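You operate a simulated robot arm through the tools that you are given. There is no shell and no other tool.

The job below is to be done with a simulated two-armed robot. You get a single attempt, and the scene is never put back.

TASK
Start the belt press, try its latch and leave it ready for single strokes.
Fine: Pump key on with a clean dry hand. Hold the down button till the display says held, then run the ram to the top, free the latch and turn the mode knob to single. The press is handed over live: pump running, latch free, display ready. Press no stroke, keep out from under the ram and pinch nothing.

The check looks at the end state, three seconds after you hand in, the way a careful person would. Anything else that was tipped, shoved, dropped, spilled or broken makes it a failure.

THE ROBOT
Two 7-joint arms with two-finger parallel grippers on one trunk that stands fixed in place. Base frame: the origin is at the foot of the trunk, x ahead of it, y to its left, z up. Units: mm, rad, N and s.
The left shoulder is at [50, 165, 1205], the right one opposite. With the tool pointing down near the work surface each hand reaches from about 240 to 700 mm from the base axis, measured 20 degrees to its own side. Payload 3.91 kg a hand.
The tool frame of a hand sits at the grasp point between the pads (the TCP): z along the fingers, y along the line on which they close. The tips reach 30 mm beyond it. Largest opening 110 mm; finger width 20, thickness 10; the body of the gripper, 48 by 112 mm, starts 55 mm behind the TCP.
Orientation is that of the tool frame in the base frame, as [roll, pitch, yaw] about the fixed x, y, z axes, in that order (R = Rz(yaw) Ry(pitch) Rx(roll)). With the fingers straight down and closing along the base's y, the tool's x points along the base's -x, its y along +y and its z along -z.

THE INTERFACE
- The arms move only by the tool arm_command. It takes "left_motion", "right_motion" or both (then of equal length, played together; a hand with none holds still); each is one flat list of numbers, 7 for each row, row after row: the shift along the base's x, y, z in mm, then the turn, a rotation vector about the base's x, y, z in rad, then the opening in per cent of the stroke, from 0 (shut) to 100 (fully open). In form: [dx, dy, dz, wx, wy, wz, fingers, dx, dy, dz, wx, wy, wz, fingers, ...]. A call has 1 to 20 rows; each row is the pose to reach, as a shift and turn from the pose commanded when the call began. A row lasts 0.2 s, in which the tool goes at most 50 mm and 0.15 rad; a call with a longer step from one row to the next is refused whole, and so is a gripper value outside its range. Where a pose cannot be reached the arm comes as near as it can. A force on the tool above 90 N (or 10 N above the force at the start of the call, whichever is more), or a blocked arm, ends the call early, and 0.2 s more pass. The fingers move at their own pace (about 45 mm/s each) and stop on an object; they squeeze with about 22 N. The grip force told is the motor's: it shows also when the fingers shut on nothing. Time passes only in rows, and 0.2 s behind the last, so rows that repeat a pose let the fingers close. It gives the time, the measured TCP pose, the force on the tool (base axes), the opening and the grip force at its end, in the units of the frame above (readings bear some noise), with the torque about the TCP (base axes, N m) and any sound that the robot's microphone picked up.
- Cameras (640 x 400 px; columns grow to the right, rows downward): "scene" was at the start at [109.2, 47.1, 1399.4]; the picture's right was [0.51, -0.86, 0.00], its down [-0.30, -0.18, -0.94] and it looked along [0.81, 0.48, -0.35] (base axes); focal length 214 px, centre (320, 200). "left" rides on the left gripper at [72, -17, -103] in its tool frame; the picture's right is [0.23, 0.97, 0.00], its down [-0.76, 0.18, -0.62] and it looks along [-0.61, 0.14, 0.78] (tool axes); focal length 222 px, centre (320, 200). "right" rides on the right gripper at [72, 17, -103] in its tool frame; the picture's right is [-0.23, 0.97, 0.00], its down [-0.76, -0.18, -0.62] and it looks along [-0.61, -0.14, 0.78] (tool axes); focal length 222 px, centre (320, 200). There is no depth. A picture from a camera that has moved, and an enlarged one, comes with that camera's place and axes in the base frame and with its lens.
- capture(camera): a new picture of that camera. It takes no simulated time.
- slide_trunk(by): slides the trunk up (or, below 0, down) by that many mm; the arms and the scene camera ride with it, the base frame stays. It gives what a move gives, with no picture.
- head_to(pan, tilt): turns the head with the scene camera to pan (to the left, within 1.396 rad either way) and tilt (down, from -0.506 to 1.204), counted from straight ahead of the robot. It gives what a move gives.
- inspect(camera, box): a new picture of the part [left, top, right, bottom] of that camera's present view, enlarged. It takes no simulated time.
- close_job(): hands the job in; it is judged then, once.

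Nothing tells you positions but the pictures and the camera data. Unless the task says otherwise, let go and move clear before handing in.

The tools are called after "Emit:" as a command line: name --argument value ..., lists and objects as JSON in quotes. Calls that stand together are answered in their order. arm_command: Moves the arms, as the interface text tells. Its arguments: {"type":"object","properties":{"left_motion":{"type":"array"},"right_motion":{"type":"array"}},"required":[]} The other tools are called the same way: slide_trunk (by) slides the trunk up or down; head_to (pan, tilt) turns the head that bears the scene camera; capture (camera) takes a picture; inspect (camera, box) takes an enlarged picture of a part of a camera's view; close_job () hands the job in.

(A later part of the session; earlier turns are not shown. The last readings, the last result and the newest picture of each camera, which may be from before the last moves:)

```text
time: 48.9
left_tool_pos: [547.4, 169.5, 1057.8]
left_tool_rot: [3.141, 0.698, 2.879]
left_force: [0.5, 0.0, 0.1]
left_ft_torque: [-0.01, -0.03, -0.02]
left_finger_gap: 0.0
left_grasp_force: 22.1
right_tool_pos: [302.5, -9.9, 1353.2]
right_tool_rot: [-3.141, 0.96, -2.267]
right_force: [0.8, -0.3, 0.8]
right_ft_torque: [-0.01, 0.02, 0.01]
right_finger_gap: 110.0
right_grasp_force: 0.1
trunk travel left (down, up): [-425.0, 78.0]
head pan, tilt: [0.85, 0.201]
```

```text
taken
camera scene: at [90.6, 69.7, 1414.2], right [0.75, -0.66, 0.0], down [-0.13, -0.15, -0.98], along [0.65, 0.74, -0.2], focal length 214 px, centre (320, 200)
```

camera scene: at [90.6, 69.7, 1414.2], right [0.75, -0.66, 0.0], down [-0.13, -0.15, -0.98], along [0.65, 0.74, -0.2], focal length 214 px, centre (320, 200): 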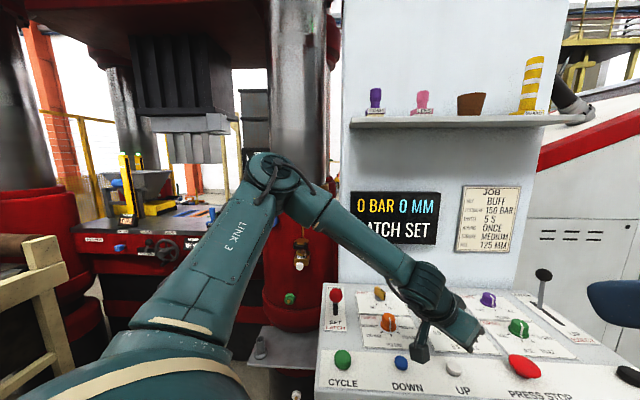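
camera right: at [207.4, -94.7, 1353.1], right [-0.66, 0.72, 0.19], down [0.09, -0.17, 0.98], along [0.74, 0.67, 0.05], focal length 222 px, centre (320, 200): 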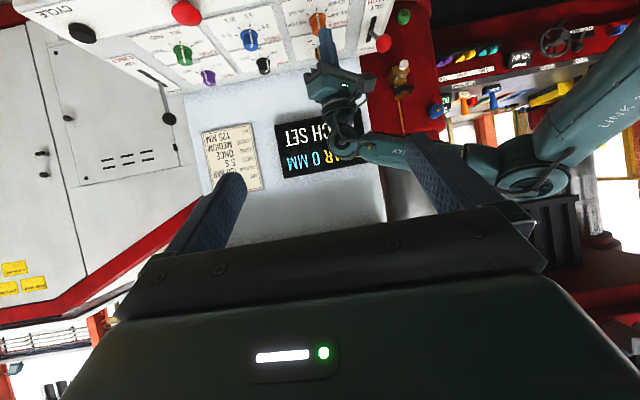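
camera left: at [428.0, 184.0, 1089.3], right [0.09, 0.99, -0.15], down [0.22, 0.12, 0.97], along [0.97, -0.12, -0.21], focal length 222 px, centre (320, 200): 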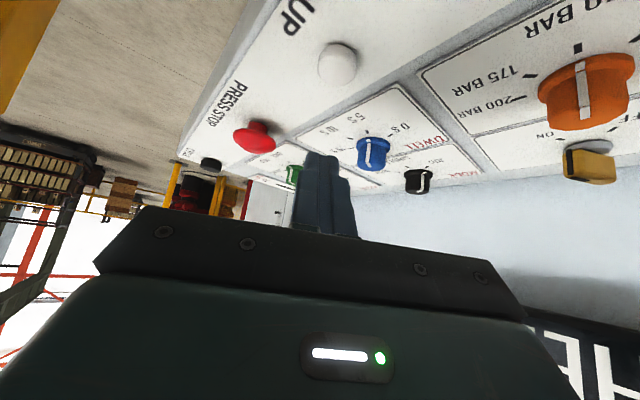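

That is an unrelated step display, and the ram and platen are up. Next comes the latch: I'll bring the left hand to the front side of the red ball, tool facing the FREE direction, and look.

Emit:
arm_command --left_motion '[0, 5, 30, 0, 0, 0, 0, -5, 10, 60, 0, 0, 0, 0, -10, 20, 90, 0, 0, 0, 0, -23, 34, 92, 0, 0, 0.105, 0, -37, 48, 92, 0, 0, 0.21, 0, -51, 62, 92, 0, 0, 0.315, 0, -65, 76, 92, 0, 0, 0.42, 0, -79, 90, 92, 0, 0, 0.525, 0, -93, 104, 92, 0, 0, 0.63, 0, -107, 118, 92, 0, 0, 0.735, 0, -121, 132, 92, 0, 0, 0.84, 0, -134, 146, 92, 0, 0, 0.945, 0, -147, 160, 92, 0, 0, 1.05, 0, -147, 160, 92, 0, 0, 1.05, 0]'

Emit:
capture --camera "left"

Emit:
head_to --pan 0.75 --tilt 0.5

Emit:
capture --camera "scene"

Emit:
capture --camera "right"

```text
time: 51.9
left_tool_pos: [402.2, 327.8, 1148.7]
left_tool_rot: [3.141, 0.699, -2.353]
left_force: [-0.1, -0.7, -0.2]
left_ft_torque: [0.02, -0.01, 0.03]
left_finger_gap: 0.0
left_grasp_force: 22.4
right_tool_pos: [301.0, -8.9, 1352.7]
right_tool_rot: [3.14, 0.96, -2.266]
right_force: [0.4, -0.6, -0.2]
right_ft_torque: [-0.01, 0.03, -0.01]
right_finger_gap: 110.0
right_grasp_force: 0.1
trunk travel left (down, up): [-425.0, 78.0]
head pan, tilt: [0.85, 0.201]
```

```text
taken
camera left: at [328.5, 230.6, 1181.6], right [-0.81, 0.56, -0.15], down [0.0, 0.26, 0.97], along [0.58, 0.79, -0.21], focal length 222 px, centre (320, 200)
```

left: 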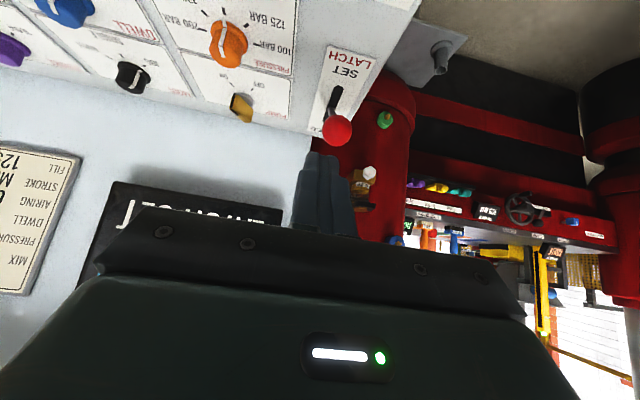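

```text
time: 52.7
left_tool_pos: [401.8, 328.4, 1149.1]
left_tool_rot: [3.141, 0.698, -2.355]
left_force: [-0.3, -0.6, -0.2]
left_ft_torque: [0.01, -0.04, -0.03]
left_finger_gap: 0.0
left_grasp_force: 22.0
right_tool_pos: [302.6, -9.2, 1352.3]
right_tool_rot: [-3.141, 0.959, -2.27]
right_force: [-0.4, 0.3, -0.2]
right_ft_torque: [0.03, 0.01, 0.0]
right_finger_gap: 110.0
right_grasp_force: 0.0
trunk travel left (down, up): [-425.0, 78.0]
head pan, tilt: [0.75, 0.499]
```

```text
taken
camera scene: at [95.6, 61.8, 1386.6], right [0.68, -0.73, 0.0], down [-0.35, -0.33, -0.88], along [0.64, 0.6, -0.48], focal length 214 px, centre (320, 200)
```

scene: 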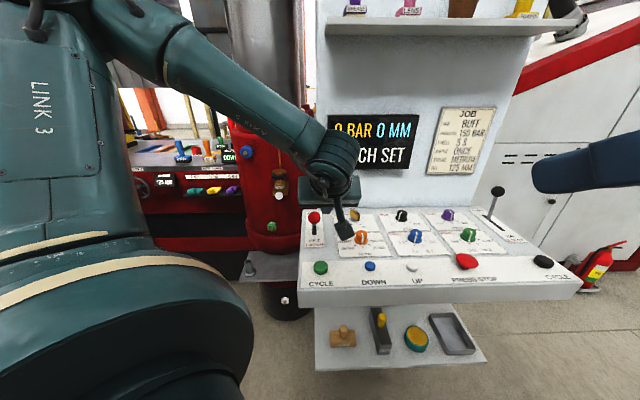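

```text
taken
camera right: at [207.4, -94.7, 1353.3], right [-0.66, 0.72, 0.19], down [0.09, -0.17, 0.98], along [0.74, 0.67, 0.05], focal length 222 px, centre (320, 200)
```

right: 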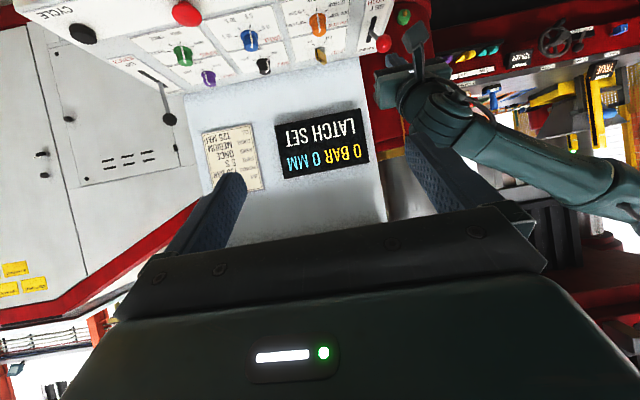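

The ball is at about (467, 430, 1043), leaning to SET. I'll open the fingers and line up to grip it along the slot direction, with the pads across the lever.

Emit:
arm_command --left_motion '[5, 17, -7, 0, 0, 0, 20, 10, 34, -14, 0, 0, 0, 40, 14, 51, -20, 0, 0, 0, 60, 14, 51, -20, 0, 0, 0, 60, 14, 51, -20, 0, 0, 0, 60]'

Emit:
capture --camera "left"

Emit:
inspect --camera "scene" --box '[260, 120, 420, 280]'

Emit:
inspect --camera "right" --box '[330, 0, 450, 120]'

```text
time: 53.9
left_tool_pos: [418.2, 378.9, 1131.7]
left_tool_rot: [-3.14, 0.699, -2.354]
left_force: [0.8, -0.8, -0.4]
left_ft_torque: [0.01, 0.0, 0.02]
left_finger_gap: 66.1
left_grasp_force: 0.2
right_tool_pos: [301.7, -9.5, 1352.7]
right_tool_rot: [3.141, 0.961, -2.267]
right_force: [-0.8, -0.4, 0.2]
right_ft_torque: [0.0, 0.04, -0.01]
right_finger_gap: 110.0
right_grasp_force: 0.1
trunk travel left (down, up): [-425.0, 78.0]
head pan, tilt: [0.75, 0.499]
```

```text
taken
camera left: at [343.7, 280.8, 1164.9], right [-0.81, 0.56, -0.15], down [0.0, 0.26, 0.97], along [0.58, 0.78, -0.21], focal length 222 px, centre (320, 200)
```

left: 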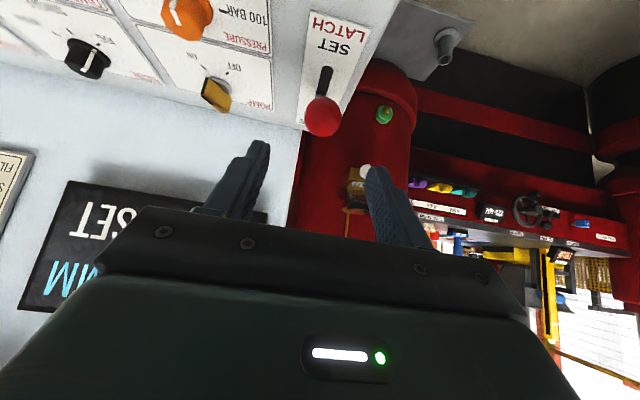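

```text
2.50 times, centred on (340, 200) of scene
camera zoom: at [95.6, 62.0, 1386.5], right [0.68, -0.73, 0.0], down [-0.35, -0.33, -0.88], along [0.64, 0.6, -0.48], focal length 536 px, centre (270, 200)
```

zoom: 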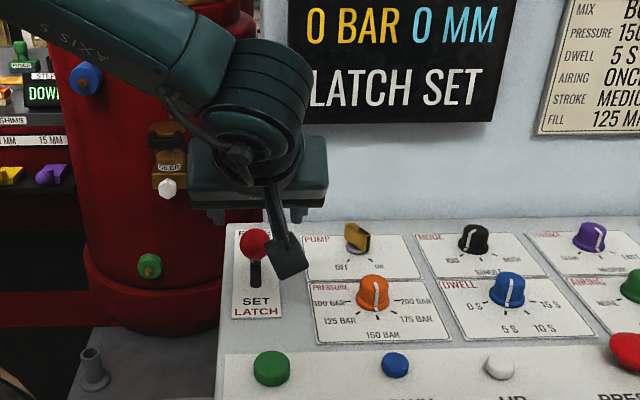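

```text
3.33 times, centred on (390, 60) of right
camera zoom: at [207.4, -94.5, 1353.3], right [-0.66, 0.72, 0.19], down [0.09, -0.17, 0.98], along [0.74, 0.67, 0.05], focal length 740 px, centre (87, 667)
```

zoom: 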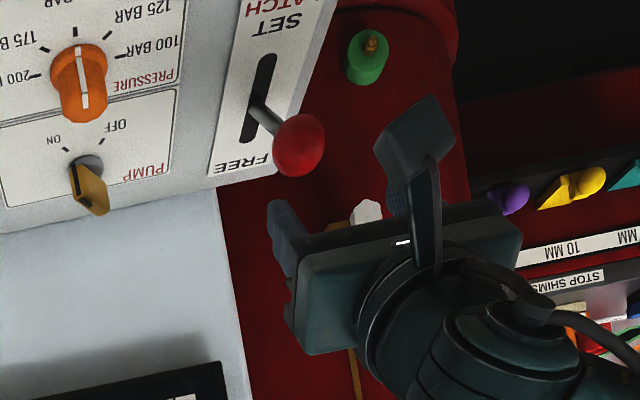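

Three views agree on the ball at (464, 430, 1043). Moving in along the tool axis with the fingers straddling it.

Emit:
arm_command --left_motion '[8, 9, -16, 0, 0, 0, 60, 16, 18, -32, 0, 0, 0, 60, 24, 27, -48, 0, 0, 0, 60, 33, 36, -64, 0, 0, 0, 60, 41, 45, -78, 0, 0, 0, 60, 41, 45, -78, 0, 0, 0, 60]'

Emit:
capture --camera "left"

Emit:
inspect --camera "scene" --box '[260, 120, 420, 280]'

Emit:
inspect --camera "right" --box '[330, 0, 450, 120]'

```text
time: 55.3
left_tool_pos: [456.9, 423.0, 1051.9]
left_tool_rot: [3.141, 0.696, -2.357]
left_force: [-0.7, 0.3, -0.1]
left_ft_torque: [-0.02, -0.01, -0.02]
left_finger_gap: 66.1
left_grasp_force: 0.0
right_tool_pos: [301.8, -10.4, 1352.5]
right_tool_rot: [-3.141, 0.958, -2.266]
right_force: [-0.3, 0.0, 0.3]
right_ft_torque: [-0.02, 0.01, 0.0]
right_finger_gap: 110.2
right_grasp_force: 0.0
trunk travel left (down, up): [-425.0, 78.0]
head pan, tilt: [0.75, 0.499]
```

```text
taken
camera left: at [383.0, 326.1, 1086.0], right [-0.81, 0.57, -0.15], down [0.0, 0.25, 0.97], along [0.58, 0.78, -0.21], focal length 222 px, centre (320, 200)
```

left: 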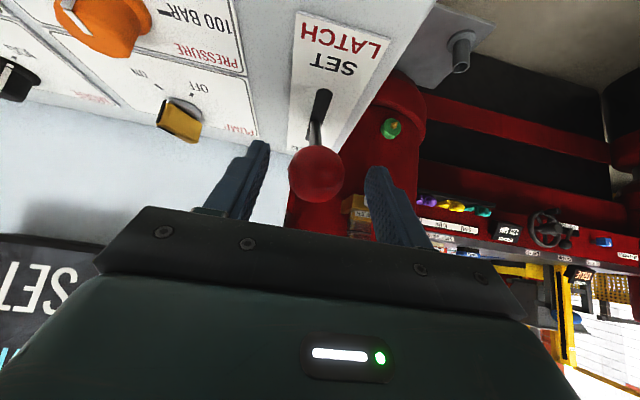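

```text
2.50 times, centred on (340, 200) of scene
camera zoom: at [95.5, 61.6, 1386.6], right [0.68, -0.73, 0.0], down [-0.35, -0.33, -0.88], along [0.64, 0.6, -0.48], focal length 536 px, centre (270, 200)
```

zoom: 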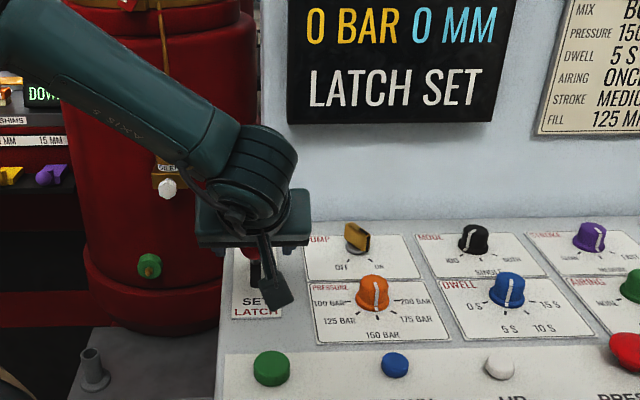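

```text
3.33 times, centred on (390, 60) of right
camera zoom: at [207.3, -94.8, 1353.3], right [-0.66, 0.72, 0.19], down [0.09, -0.17, 0.98], along [0.74, 0.67, 0.05], focal length 740 px, centre (87, 667)
```

zoom: 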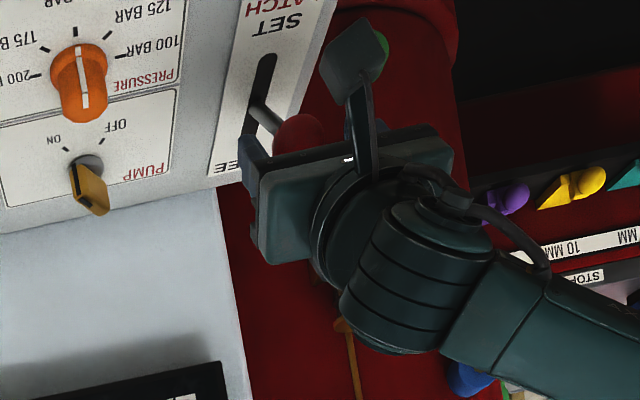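

The ball is centred between the fingers. Closing.

Emit:
arm_command --left_motion '[0, 0, 0, 0, 0, 0, 40, 0, 0, 0, 0, 0, 0, 25, 0, 0, 0, 0, 0, 0, 15, 0, 0, 0, 0, 0, 0, 15, 0, 0, 0, 0, 0, 0, 15]'

Emit:
inspect --camera "left" --box '[220, 60, 420, 220]'

```text
time: 56.5
left_tool_pos: [458.2, 422.9, 1053.0]
left_tool_rot: [3.141, 0.699, -2.356]
left_force: [7.8, -7.4, -2.2]
left_ft_torque: [-0.28, -0.16, -0.3]
left_finger_gap: 36.9
left_grasp_force: 45.3
right_tool_pos: [303.0, -10.6, 1352.6]
right_tool_rot: [3.139, 0.96, -2.269]
right_force: [0.8, 0.1, 0.5]
right_ft_torque: [0.03, 0.0, 0.01]
right_finger_gap: 109.9
right_grasp_force: 0.2
trunk travel left (down, up): [-425.0, 78.0]
head pan, tilt: [0.75, 0.499]
```

```text
2.50 times, centred on (320, 140) of left
camera zoom: at [384.0, 325.1, 1086.2], right [-0.81, 0.57, -0.15], down [0.0, 0.26, 0.97], along [0.58, 0.78, -0.21], focal length 555 px, centre (320, 350)
```

zoom: 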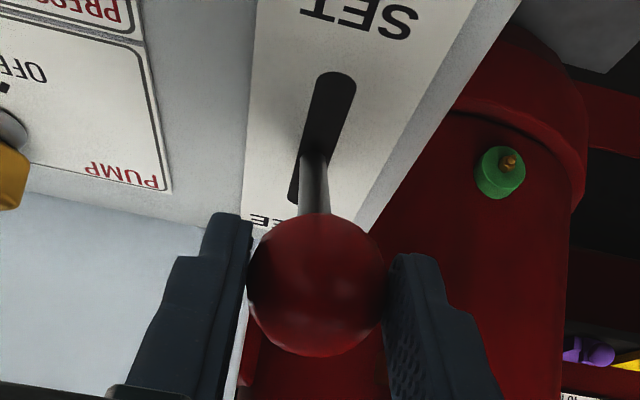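

The ball is gripped (gap 37 mm). The lever pivots about the slot centre with radius ≈123 mm, leaning about 45°. I'll move it along the arc toward FREE in stages.

Emit:
arm_command --left_motion '[6.9, 4.0, 7, 0, 0, 0, 15, 13, 9.9, 13.6, 0, 0, 0, 15, 19.5, 16.3, 19.4, 0, 0, 0, 15, 26.3, 22.9, 24.3, 0, 0, 0, 15, 33.4, 29.9, 28.5, 0, 0, 0, 15, 33.4, 29.9, 28.5, 0, 0, 0, 15]'

Emit:
inspect --camera "left" --box '[220, 60, 420, 220]'

Emit:
inspect --camera "scene" --box '[240, 100, 420, 260]'

```text
time: 57.9
left_tool_pos: [488.0, 454.5, 1081.5]
left_tool_rot: [3.141, 0.701, -2.354]
left_force: [-9.3, -7.7, 8.3]
left_ft_torque: [-0.7, 0.81, 0.2]
left_finger_gap: 37.0
left_grasp_force: 45.2
right_tool_pos: [299.4, -10.0, 1353.5]
right_tool_rot: [3.141, 0.963, -2.267]
right_force: [0.2, 0.1, 0.7]
right_ft_torque: [0.02, -0.01, 0.04]
right_finger_gap: 109.9
right_grasp_force: 0.1
trunk travel left (down, up): [-425.0, 78.0]
head pan, tilt: [0.75, 0.499]
```

```text
2.50 times, centred on (320, 140) of left
camera zoom: at [415.7, 356.2, 1114.2], right [-0.81, 0.56, -0.15], down [0.0, 0.25, 0.97], along [0.58, 0.79, -0.21], focal length 555 px, centre (320, 350)
```

zoom: 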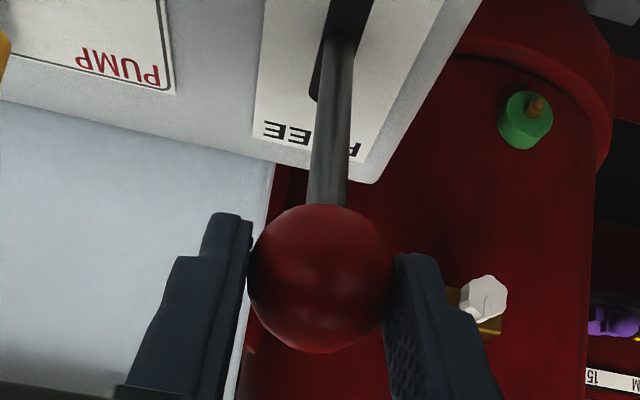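

```text
2.50 times, centred on (330, 180) of scene
camera zoom: at [93.6, 60.3, 1386.9], right [0.68, -0.73, 0.0], down [-0.35, -0.33, -0.88], along [0.64, 0.6, -0.48], focal length 536 px, centre (295, 250)
```

zoom: 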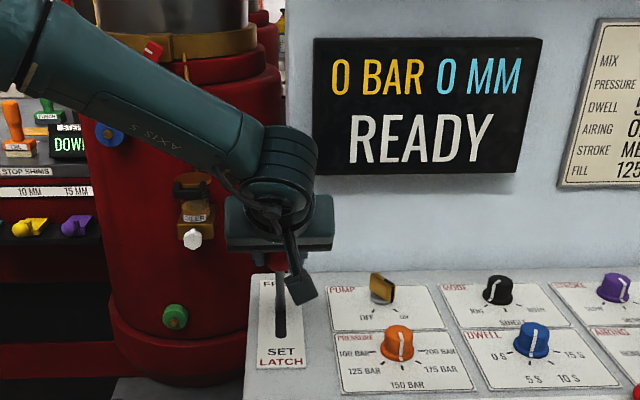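

The display already says READY. I'll carry the lever on to its FREE end so it sits firmly there.

Emit:
arm_command --left_motion '[7.4, 7.2, 3.2, 0, 0, 0, 15, 14.9, 14.6, 5.5, 0, 0, 0, 15, 22.4, 22, 6.9, 0, 0, 0, 15, 30.1, 29.5, 7.4, 0, 0, 0, 15, 37.8, 37.1, 6.9, 0, 0, 0, 15, 45.4, 44.5, 5.5, 0, 0, 0, 15, 45.4, 44.5, 5.5, 0, 0, 0, 15]'

Emit:
inspect --camera "left" --box '[220, 60, 420, 220]'

Emit:
inspect --camera "scene" --box '[240, 100, 420, 260]'

```text
time: 59.5
left_tool_pos: [535.2, 499.0, 1089.4]
left_tool_rot: [-3.139, 0.706, -2.354]
left_force: [-4.7, -1.5, 17.2]
left_ft_torque: [-0.47, 0.48, 0.07]
left_finger_gap: 36.9
left_grasp_force: 44.8
right_tool_pos: [299.8, -11.2, 1353.5]
right_tool_rot: [-3.14, 0.961, -2.266]
right_force: [-0.5, -0.5, -0.4]
right_ft_torque: [0.04, 0.03, 0.01]
right_finger_gap: 110.0
right_grasp_force: 0.0
trunk travel left (down, up): [-425.0, 78.0]
head pan, tilt: [0.75, 0.499]
```

```text
2.50 times, centred on (320, 140) of left
camera zoom: at [460.8, 401.6, 1122.4], right [-0.81, 0.57, -0.15], down [0.0, 0.25, 0.97], along [0.58, 0.79, -0.2], focal length 555 px, centre (320, 350)
```

zoom: 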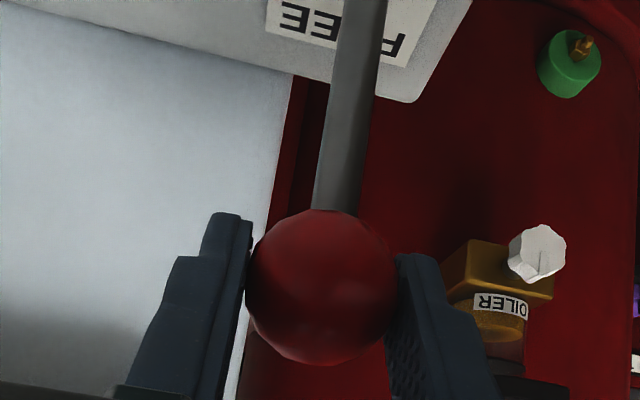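

```text
2.50 times, centred on (330, 180) of scene
camera zoom: at [93.3, 60.1, 1387.0], right [0.68, -0.73, 0.0], down [-0.35, -0.33, -0.88], along [0.64, 0.6, -0.48], focal length 536 px, centre (295, 250)
```

zoom: 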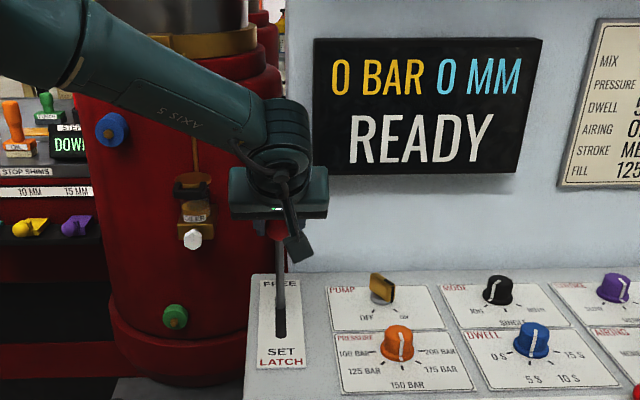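

READY, lever just past upright. I'm pressing down slightly, so I'll raise the arc by 3 mm and continue toward the FREE stop.

Emit:
arm_command --left_motion '[7.5, 7.4, 0.7, 0, 0, 0, 15, 14.9, 14.6, -2.5, 0, 0, 0, 15, 22, 21.6, -6.7, 0, 0, 0, 15, 28.8, 28.2, -11.6, 0, 0, 0, 15, 28.8, 28.2, -11.6, 0, 0, 0, 15]'

Emit:
inspect --camera "left" --box '[220, 60, 420, 220]'

Emit:
inspect --camera "scene" --box '[240, 100, 420, 260]'

Emit:
capture --camera "right"

```text
time: 60.7
left_tool_pos: [562.3, 527.6, 1077.3]
left_tool_rot: [-3.141, 0.704, -2.356]
left_force: [-4.7, -5.1, 10.2]
left_ft_torque: [0.35, -0.3, -0.08]
left_finger_gap: 36.0
left_grasp_force: 44.8
right_tool_pos: [299.2, -11.2, 1353.2]
right_tool_rot: [3.141, 0.963, -2.265]
right_force: [-0.1, -0.5, -0.8]
right_ft_torque: [-0.02, -0.02, 0.01]
right_finger_gap: 110.1
right_grasp_force: 0.0
trunk travel left (down, up): [-425.0, 78.0]
head pan, tilt: [0.75, 0.499]
```

```text
2.50 times, centred on (320, 140) of left
camera zoom: at [488.8, 429.6, 1110.1], right [-0.81, 0.57, -0.15], down [0.0, 0.25, 0.97], along [0.58, 0.79, -0.2], focal length 555 px, centre (320, 350)
```

zoom: 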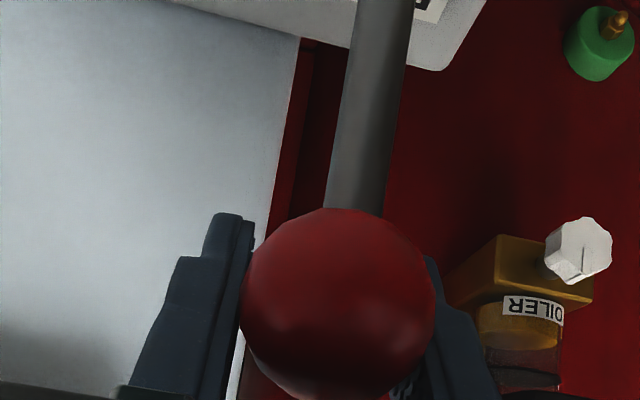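

```text
2.50 times, centred on (330, 180) of scene
camera zoom: at [94.0, 60.0, 1386.7], right [0.68, -0.73, 0.0], down [-0.35, -0.33, -0.88], along [0.64, 0.6, -0.48], focal length 536 px, centre (295, 250)
```

zoom: 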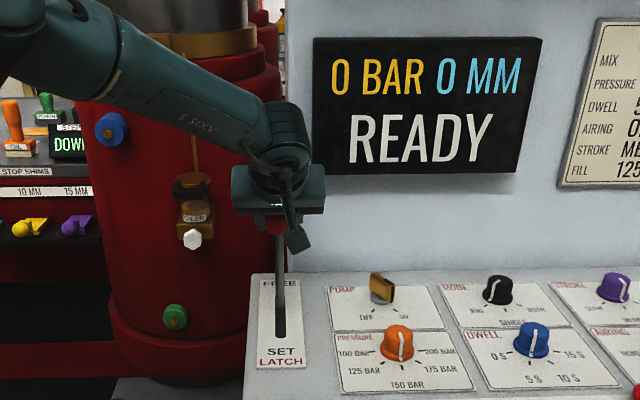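

```text
taken
camera right: at [205.8, -96.4, 1353.4], right [-0.66, 0.72, 0.19], down [0.09, -0.17, 0.98], along [0.74, 0.67, 0.05], focal length 222 px, centre (320, 200)
```

right: 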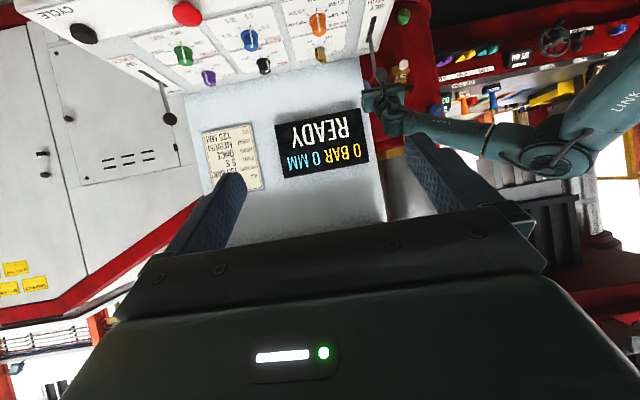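

The ball is sliding out of the pads, so the lever seems to have met its FREE stop a little past upright. I'll look closely before letting go.

Emit:
inspect --camera "right" --box '[340, 0, 440, 120]'

Emit:
inspect --camera "scene" --box '[320, 170, 380, 250]'

```text
3.33 times, centred on (390, 60) of right
camera zoom: at [205.8, -96.4, 1353.4], right [-0.66, 0.72, 0.19], down [0.09, -0.17, 0.98], along [0.74, 0.67, 0.05], focal length 740 px, centre (87, 667)
```

zoom: 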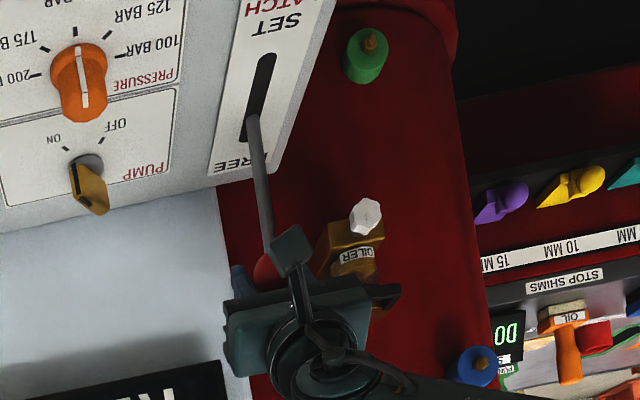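

```text
5.00 times, centred on (350, 210) of scene
camera zoom: at [94.0, 60.0, 1386.7], right [0.68, -0.73, 0.0], down [-0.35, -0.33, -0.88], along [0.64, 0.6, -0.48], focal length 1072 px, centre (170, 150)
```

zoom: 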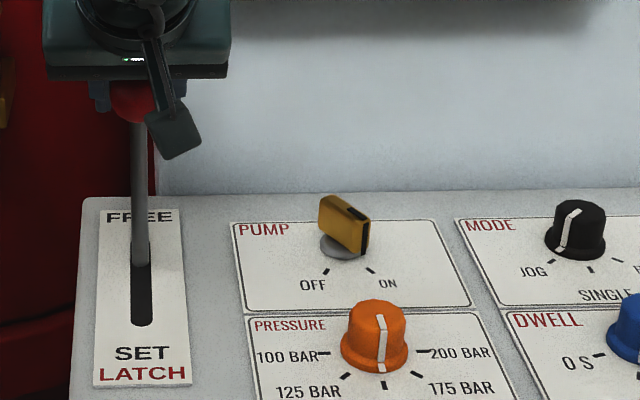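

I'll release the ball and back off along the tool axis to see where the lever rests.

Emit:
arm_command --left_motion '[0, 0, 1, 0, 0, 0, 35, 0, 0, 2, 0, 0, 0, 50, 0, 0, 2, 0, 0, 0, 60, -6, -6, 12, 0, 0, 0, 60, -15, -15, 28, 0, 0, 0, 60, -26, -26, 45, 0, 0, 0, 60, -38, -38, 65, 0, 0, 0, 60, -50, -50, 85, 0, 0, 0, 60, -50, -50, 85, 0, 0, 0, 60]'

Emit:
capture --camera "left"

Emit:
inspect --camera "right" --box '[340, 0, 440, 120]'

Emit:
inspect --camera "scene" --box '[280, 120, 420, 260]'

```text
time: 62.7
left_tool_pos: [513.4, 478.9, 1159.6]
left_tool_rot: [3.139, 0.696, -2.356]
left_force: [-0.2, -0.4, 0.6]
left_ft_torque: [-0.03, -0.01, 0.03]
left_finger_gap: 65.9
left_grasp_force: 0.0
right_tool_pos: [302.2, -9.2, 1352.8]
right_tool_rot: [-3.141, 0.959, -2.267]
right_force: [-0.2, -0.1, -0.7]
right_ft_torque: [-0.03, -0.02, -0.02]
right_finger_gap: 109.9
right_grasp_force: 0.1
trunk travel left (down, up): [-425.0, 78.0]
head pan, tilt: [0.75, 0.499]
```

```text
taken
camera left: at [438.5, 381.1, 1192.8], right [-0.81, 0.56, -0.14], down [0.0, 0.25, 0.97], along [0.58, 0.79, -0.21], focal length 222 px, centre (320, 200)
```

left: 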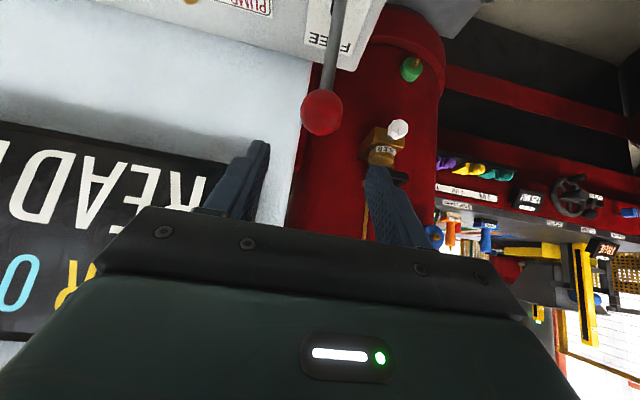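

```text
3.33 times, centred on (390, 60) of right
camera zoom: at [207.7, -94.5, 1353.2], right [-0.66, 0.72, 0.19], down [0.09, -0.17, 0.98], along [0.74, 0.67, 0.05], focal length 740 px, centre (87, 667)
```

zoom: 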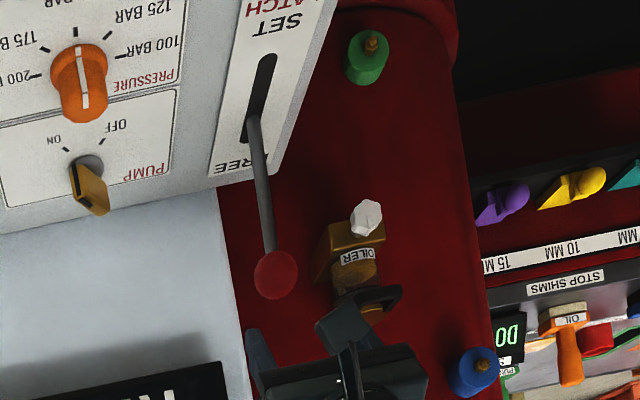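

```text
2.86 times, centred on (350, 190) of scene
camera zoom: at [95.9, 62.0, 1386.5], right [0.68, -0.73, 0.0], down [-0.35, -0.33, -0.88], along [0.64, 0.6, -0.48], focal length 613 px, centre (234, 229)
```

zoom: 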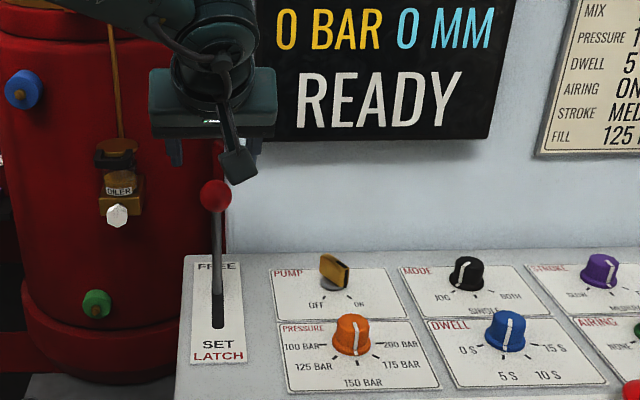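

The lever now stands almost upright (ball at about (537, 501, 1089)) and the display reads READY. I'll close the fingers and push the ball gently toward FREE to make sure it is against its stop.

Emit:
arm_command --left_motion '[-10, -10, 0, 0, 0, 0, 40, -19, -19, 0, 0, 0, 0, 20, -19, -19, 0, 0, 0, 0, 0, -19, -19, 0, 0, 0, 0, 0, -19, -19, -15, 0, 0, 0, 0, -19, -19, -32, 0, 0, 0, 0, -19, -19, -51, 0, 0, 0, 0, -19, -19, -51, 0, 0, 0, 0]'

Emit:
inspect --camera "left" --box '[200, 40, 440, 240]'

Emit:
inspect --camera "right" --box '[340, 0, 440, 120]'

```text
time: 64.5
left_tool_pos: [495.8, 460.0, 1107.8]
left_tool_rot: [3.14, 0.7, -2.355]
left_force: [0.3, 0.8, -0.3]
left_ft_torque: [0.02, 0.02, 0.01]
left_finger_gap: 0.0
left_grasp_force: 21.8
right_tool_pos: [301.7, -10.6, 1352.5]
right_tool_rot: [-3.141, 0.959, -2.267]
right_force: [-0.2, 0.5, -0.2]
right_ft_torque: [0.01, -0.02, -0.02]
right_finger_gap: 110.0
right_grasp_force: 0.1
trunk travel left (down, up): [-425.0, 78.0]
head pan, tilt: [0.75, 0.499]
```

```text
2.00 times, centred on (320, 140) of left
camera zoom: at [421.4, 361.5, 1141.3], right [-0.81, 0.56, -0.15], down [0.0, 0.26, 0.97], along [0.58, 0.79, -0.21], focal length 444 px, centre (320, 320)
```

zoom: 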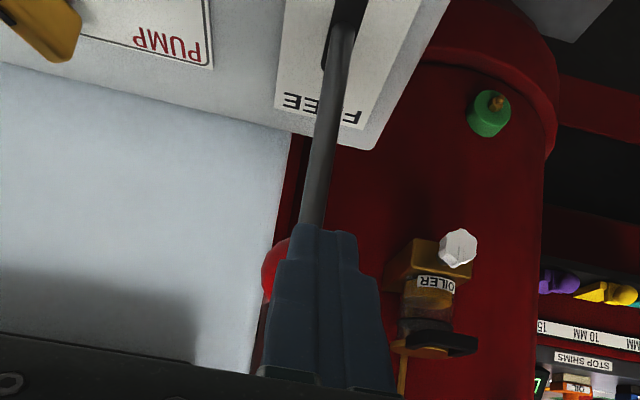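

```text
3.33 times, centred on (390, 60) of right
camera zoom: at [207.3, -94.8, 1353.3], right [-0.66, 0.72, 0.19], down [0.09, -0.17, 0.98], along [0.74, 0.67, 0.05], focal length 740 px, centre (87, 667)
```

zoom: 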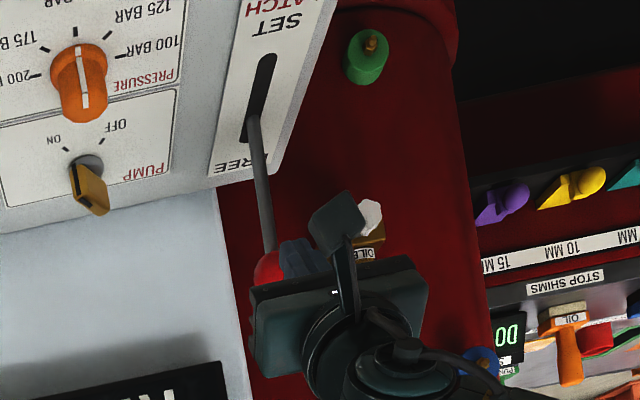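

Emit:
arm_command --left_motion '[5, 2, 0, 0, 0, 0, 0, 9, 6, 0, 0, 0, 0, 0, 13, 9, 0, 0, 0, 0, 0, 17, 13, 0, 0, 0, 0, 0, 17, 13, 0, 0, 0, 0, 0]'

Emit:
arm_command --left_motion '[3.5, 3.5, 0, 0, 0, 0, 0, 7, 7, 0, 0, 0, 0, 0, 7, 7, 0, 0, 0, 0, 0]'

Emit:
inspect --camera "right" --box '[340, 0, 440, 120]'

Emit:
inspect --camera "left" --box '[200, 40, 440, 240]'

```text
time: 65.7
left_tool_pos: [511.3, 470.3, 1107.7]
left_tool_rot: [-3.141, 0.698, -2.354]
left_force: [0.6, -0.5, 0.6]
left_ft_torque: [-0.02, 0.0, 0.0]
left_finger_gap: 0.0
left_grasp_force: 21.8
right_tool_pos: [301.3, -9.2, 1352.8]
right_tool_rot: [-3.141, 0.96, -2.268]
right_force: [-0.6, 0.1, -0.2]
right_ft_torque: [0.02, 0.01, 0.0]
right_finger_gap: 110.0
right_grasp_force: 0.0
trunk travel left (down, up): [-425.0, 78.0]
head pan, tilt: [0.75, 0.499]
```

```text
time: 66.5
left_tool_pos: [518.3, 478.6, 1108.0]
left_tool_rot: [-3.141, 0.697, -2.357]
left_force: [0.0, 0.5, 0.3]
left_ft_torque: [0.04, -0.01, -0.03]
left_finger_gap: 0.0
left_grasp_force: 22.1
right_tool_pos: [301.3, -9.7, 1353.4]
right_tool_rot: [-3.142, 0.958, -2.267]
right_force: [-0.9, -0.3, -1.2]
right_ft_torque: [-0.01, 0.03, 0.01]
right_finger_gap: 110.2
right_grasp_force: 0.1
trunk travel left (down, up): [-425.0, 78.0]
head pan, tilt: [0.75, 0.499]
```

```text
3.33 times, centred on (390, 60) of right
camera zoom: at [207.4, -94.7, 1353.3], right [-0.66, 0.72, 0.19], down [0.09, -0.17, 0.98], along [0.74, 0.67, 0.05], focal length 740 px, centre (87, 667)
```

zoom: 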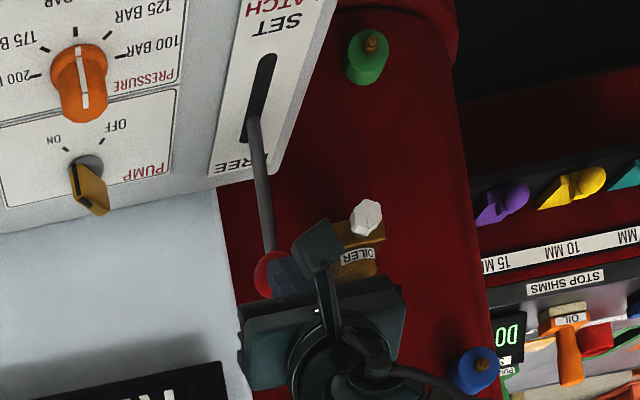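

```text
2.00 times, centred on (320, 140) of left
camera zoom: at [444.7, 379.8, 1140.4], right [-0.81, 0.56, -0.15], down [0.0, 0.25, 0.97], along [0.58, 0.78, -0.21], focal length 444 px, centre (320, 320)
```

zoom: 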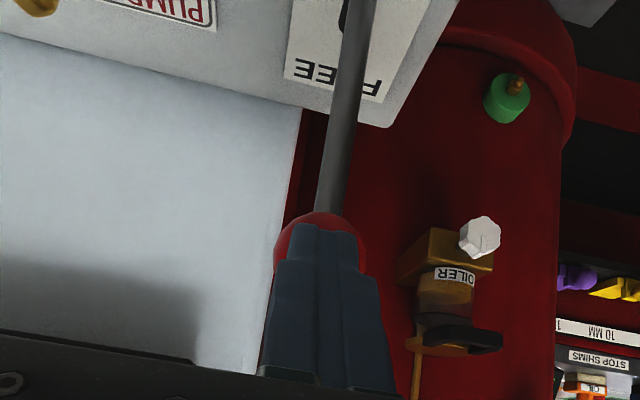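

No contact yet, so the ball is farther back than I estimated. Continuing in small steps.

Emit:
arm_command --left_motion '[3, 3, 0, 0, 0, 0, 0, 6, 6, 0, 0, 0, 0, 0, 6, 6, 0, 0, 0, 0, 0]'

Emit:
arm_command --left_motion '[2.5, 2.5, 0, 0, 0, 0, 0, 5, 5, 0, 0, 0, 0, 0, 5, 5, 0, 0, 0, 0, 0]'

Emit:
inspect --camera "right" --box '[340, 0, 440, 120]'

Emit:
inspect --camera "left" --box '[200, 40, 440, 240]'

```text
time: 67.3
left_tool_pos: [523.7, 482.6, 1110.0]
left_tool_rot: [-3.14, 0.701, -2.356]
left_force: [-7.5, -9.2, 4.9]
left_ft_torque: [0.0, 0.01, -0.04]
left_finger_gap: 0.0
left_grasp_force: 21.9
right_tool_pos: [301.0, -11.0, 1352.6]
right_tool_rot: [-3.141, 0.962, -2.267]
right_force: [-0.2, -0.4, -0.2]
right_ft_torque: [-0.02, -0.01, -0.03]
right_finger_gap: 109.9
right_grasp_force: 0.0
trunk travel left (down, up): [-425.0, 78.0]
head pan, tilt: [0.75, 0.499]
```

```text
time: 68.1
left_tool_pos: [527.0, 484.8, 1113.2]
left_tool_rot: [-3.141, 0.706, -2.356]
left_force: [-19.8, -24.2, 14.5]
left_ft_torque: [-0.22, 0.18, 0.03]
left_finger_gap: 0.1
left_grasp_force: 21.8
right_tool_pos: [299.1, -13.7, 1354.5]
right_tool_rot: [3.141, 0.966, -2.267]
right_force: [0.4, -0.4, -0.3]
right_ft_torque: [0.01, 0.0, -0.01]
right_finger_gap: 110.0
right_grasp_force: 0.1
trunk travel left (down, up): [-425.0, 78.0]
head pan, tilt: [0.75, 0.499]
```

```text
3.33 times, centred on (390, 60) of right
camera zoom: at [203.4, -99.3, 1353.8], right [-0.66, 0.72, 0.19], down [0.09, -0.17, 0.98], along [0.74, 0.67, 0.05], focal length 740 px, centre (87, 667)
```

zoom: 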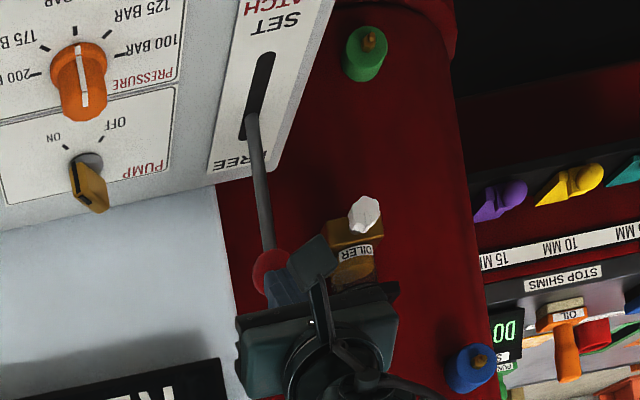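

```text
2.00 times, centred on (320, 140) of left
camera zoom: at [452.5, 387.8, 1145.6], right [-0.81, 0.57, -0.15], down [0.0, 0.25, 0.97], along [0.59, 0.78, -0.2], focal length 444 px, centre (320, 320)
```

zoom: 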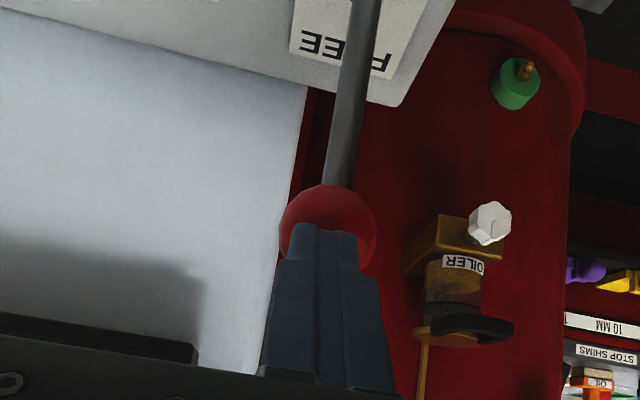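

The push met a firm stop (31 N with no further travel), so the latch is fully at FREE. Backing away and checking.

Emit:
arm_command --left_motion '[-5, -5, 0, 0, 0, 0, 0, -15, -15, 5, 0, 0, 0, 0, -30, -30, 20, 0, 0, 0, 0, -45, -50, 40, 0, 0, 0, 0, -60, -70, 60, 0, 0, 0, 0, -60, -70, 60, 0, 0, 0, 0]'

Emit:
capture --camera "left"

Emit:
capture --camera "scene"

Emit:
inspect --camera "scene" --box '[280, 120, 460, 280]'

```text
time: 69.5
left_tool_pos: [470.4, 420.0, 1167.0]
left_tool_rot: [-3.141, 0.699, -2.355]
left_force: [0.5, 0.6, -0.2]
left_ft_torque: [-0.01, -0.02, 0.01]
left_finger_gap: 0.0
left_grasp_force: 22.1
right_tool_pos: [302.8, -9.7, 1351.4]
right_tool_rot: [-3.14, 0.96, -2.266]
right_force: [-0.1, 0.4, -0.3]
right_ft_torque: [-0.01, -0.04, 0.0]
right_finger_gap: 109.9
right_grasp_force: 0.1
trunk travel left (down, up): [-425.0, 78.0]
head pan, tilt: [0.75, 0.499]
```

```text
taken
camera left: at [396.8, 321.9, 1200.7], right [-0.81, 0.56, -0.15], down [0.0, 0.25, 0.97], along [0.58, 0.79, -0.21], focal length 222 px, centre (320, 200)
```

left: 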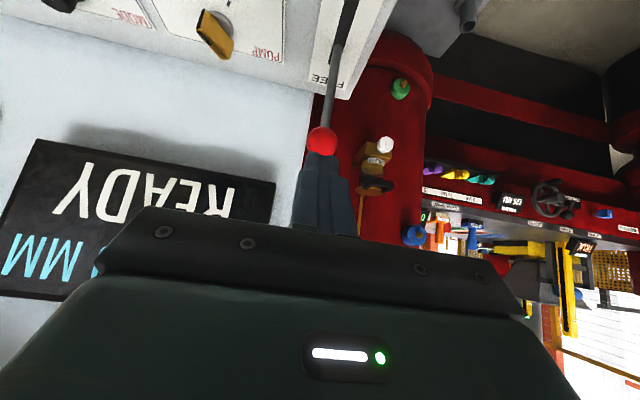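

```text
taken
camera scene: at [95.9, 62.1, 1386.5], right [0.68, -0.73, 0.0], down [-0.35, -0.33, -0.88], along [0.64, 0.6, -0.48], focal length 214 px, centre (320, 200)
```

scene: 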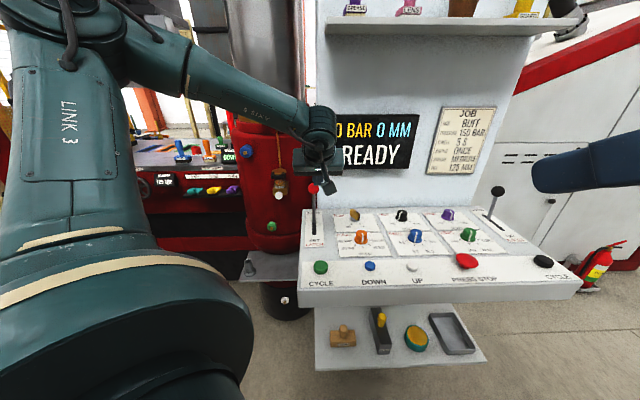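

```text
2.50 times, centred on (370, 200) of scene
camera zoom: at [95.9, 62.1, 1386.5], right [0.68, -0.73, 0.0], down [-0.35, -0.33, -0.88], along [0.64, 0.6, -0.48], focal length 536 px, centre (195, 200)
```

zoom: 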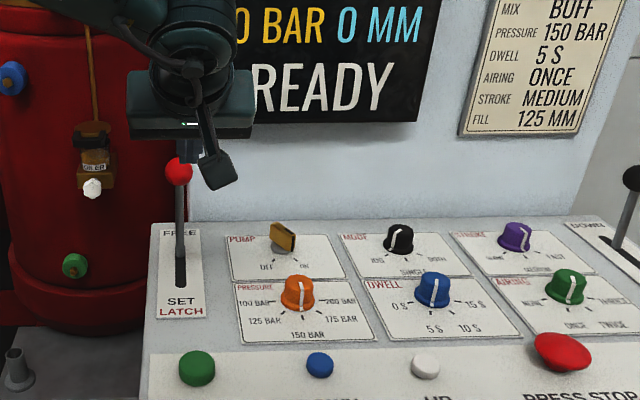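

READY and the latch is free. Last is the mode knob, whose centre I computed at about (771, 291) with JOG at 180° and SINGLE 45° counter-clockwise of it. I'll probe the reach above it first.

Emit:
arm_command --left_motion '[24, -11, -5, 0, 0, -0.0655, 0, 48, -22, -10, 0, 0, -0.131, 0, 72, -33, -15, 0, 0, -0.1965, 10, 96, -43, -20, 0, 0, -0.262, 20, 120, -54, -25, 0, 0, -0.3275, 30, 144, -65, -30, 0, 0, -0.393, 40, 168, -75, -38, 0, 0, -0.4585, 45, 192, -86, -46, 0, 0, -0.524, 45, 216, -97, -54, 0, 0, -0.5895, 45, 240, -108, -62, 0, 0, -0.655, 45, 263, -119, -70, 0, 0, -0.7205, 45, 285, -129, -78, 0, 0, -0.785, 45, 285, -129, -78, 0, 0, -0.785, 45]'

Emit:
capture --camera "left"

Emit:
capture --camera "scene"

```text
time: 72.3
left_tool_pos: [706.3, 305.1, 1099.4]
left_tool_rot: [-3.14, 0.697, -3.141]
left_force: [0.6, 0.3, -0.3]
left_ft_torque: [0.01, 0.02, 0.03]
left_finger_gap: 49.2
left_grasp_force: 0.0
left hand out of reach, approached as far as the arm can: row 10, 11, 12, 13
right_tool_pos: [301.3, -10.8, 1353.0]
right_tool_rot: [-3.141, 0.958, -2.267]
right_force: [0.6, -0.1, 0.8]
right_ft_torque: [0.01, -0.01, 0.02]
right_finger_gap: 110.0
right_grasp_force: 0.1
trunk travel left (down, up): [-425.0, 78.0]
head pan, tilt: [0.75, 0.499]
```

```text
taken
camera left: at [585.0, 287.5, 1133.3], right [-0.17, 0.97, -0.15], down [0.18, 0.18, 0.97], along [0.97, 0.14, -0.21], focal length 222 px, centre (320, 200)
```

left: 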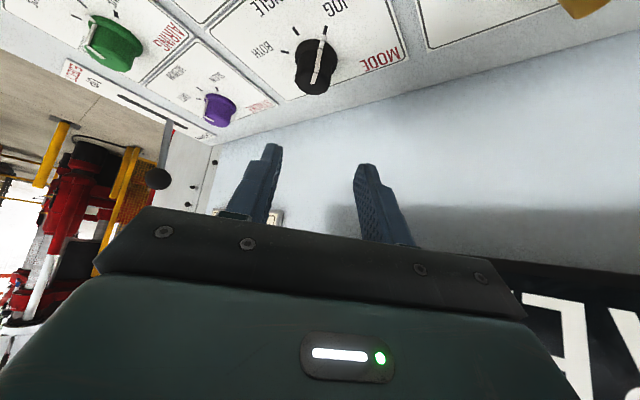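

```text
taken
camera scene: at [95.6, 61.8, 1386.6], right [0.68, -0.73, 0.0], down [-0.35, -0.33, -0.88], along [0.64, 0.6, -0.48], focal length 214 px, centre (320, 200)
```

scene: 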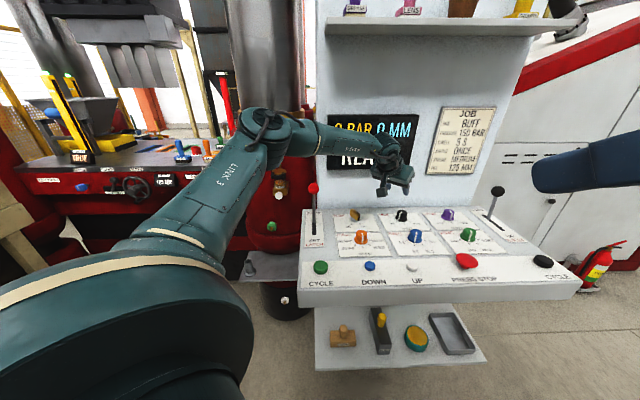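

The arm is at full stretch here (about 550 mm from shoulder to wrist). Lowering the trunk to wrist height and tilting the tool to about 57° should let the fingertips reach the knob. I'll first raise the hand, then lower the trunk 90 mm.

Emit:
arm_command --left_motion '[-12, 0, 22, 0, 0, 0, 45, -24, 0, 44, 0, 0, 0, 45, -36, 0, 66, 0, 0, 0, 45, -48, 0, 88, 0, 0, 0, 45, -60, 0, 110, 0, 0, 0, 45, -60, 0, 110, 0, 0, 0, 45]'

Emit:
slide_trunk --by -45

Emit:
slide_trunk --by -45

Emit:
capture --camera "scene"

Emit:
inspect --camera "left" --box '[220, 0, 420, 160]'

```text
time: 73.7
left_tool_pos: [647.6, 302.9, 1210.4]
left_tool_rot: [3.141, 0.699, -3.14]
left_force: [0.6, -0.5, 0.2]
left_ft_torque: [-0.03, 0.01, -0.01]
left_finger_gap: 49.6
left_grasp_force: 0.1
right_tool_pos: [301.9, -8.5, 1353.6]
right_tool_rot: [-3.14, 0.958, -2.267]
right_force: [0.4, 0.4, -0.9]
right_ft_torque: [-0.02, -0.01, 0.02]
right_finger_gap: 110.1
right_grasp_force: 0.0
trunk travel left (down, up): [-425.0, 78.0]
head pan, tilt: [0.75, 0.499]
```

```text
time: 74.6
left_tool_pos: [646.0, 304.0, 1166.3]
left_tool_rot: [-3.141, 0.698, -3.139]
left_force: [0.5, -0.3, -0.3]
left_ft_torque: [0.01, -0.01, 0.02]
left_finger_gap: 49.3
left_grasp_force: 0.0
right_tool_pos: [301.5, -9.7, 1308.0]
right_tool_rot: [-3.141, 0.962, -2.268]
right_force: [-0.4, 0.9, 0.3]
right_ft_torque: [0.0, 0.0, 0.03]
right_finger_gap: 110.0
right_grasp_force: 0.0
trunk travel left (down, up): [-380.0, 123.0]
head pan, tilt: [0.75, 0.499]
```

```text
time: 75.5
left_tool_pos: [645.6, 303.5, 1121.5]
left_tool_rot: [3.141, 0.699, -3.139]
left_force: [-0.6, -0.2, -0.6]
left_ft_torque: [0.01, 0.01, -0.02]
left_finger_gap: 49.7
left_grasp_force: 0.0
right_tool_pos: [300.7, -9.3, 1262.0]
right_tool_rot: [-3.141, 0.961, -2.268]
right_force: [0.2, 0.6, 0.2]
right_ft_torque: [-0.03, -0.01, 0.01]
right_finger_gap: 110.1
right_grasp_force: 0.1
trunk travel left (down, up): [-335.0, 168.0]
head pan, tilt: [0.75, 0.499]
```

```text
taken
camera scene: at [95.4, 61.8, 1296.6], right [0.68, -0.73, 0.0], down [-0.35, -0.33, -0.88], along [0.64, 0.6, -0.48], focal length 214 px, centre (320, 200)
```

scene: 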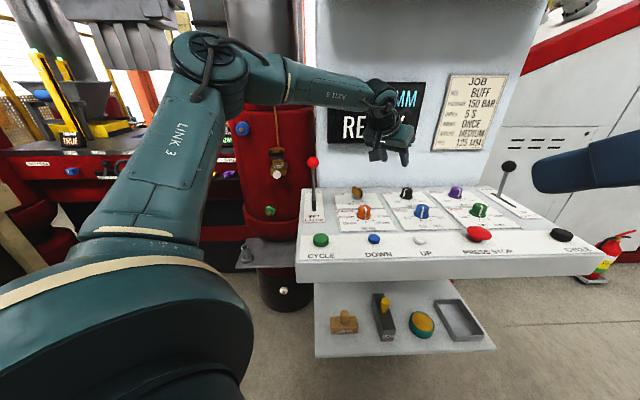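

```text
2.50 times, centred on (320, 80) of left
camera zoom: at [524.4, 286.5, 1154.7], right [-0.18, 0.97, -0.15], down [0.18, 0.18, 0.97], along [0.97, 0.14, -0.21], focal length 555 px, centre (320, 500)
```

zoom: 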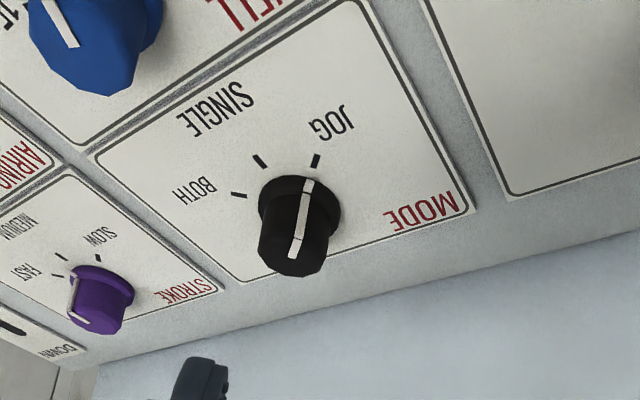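

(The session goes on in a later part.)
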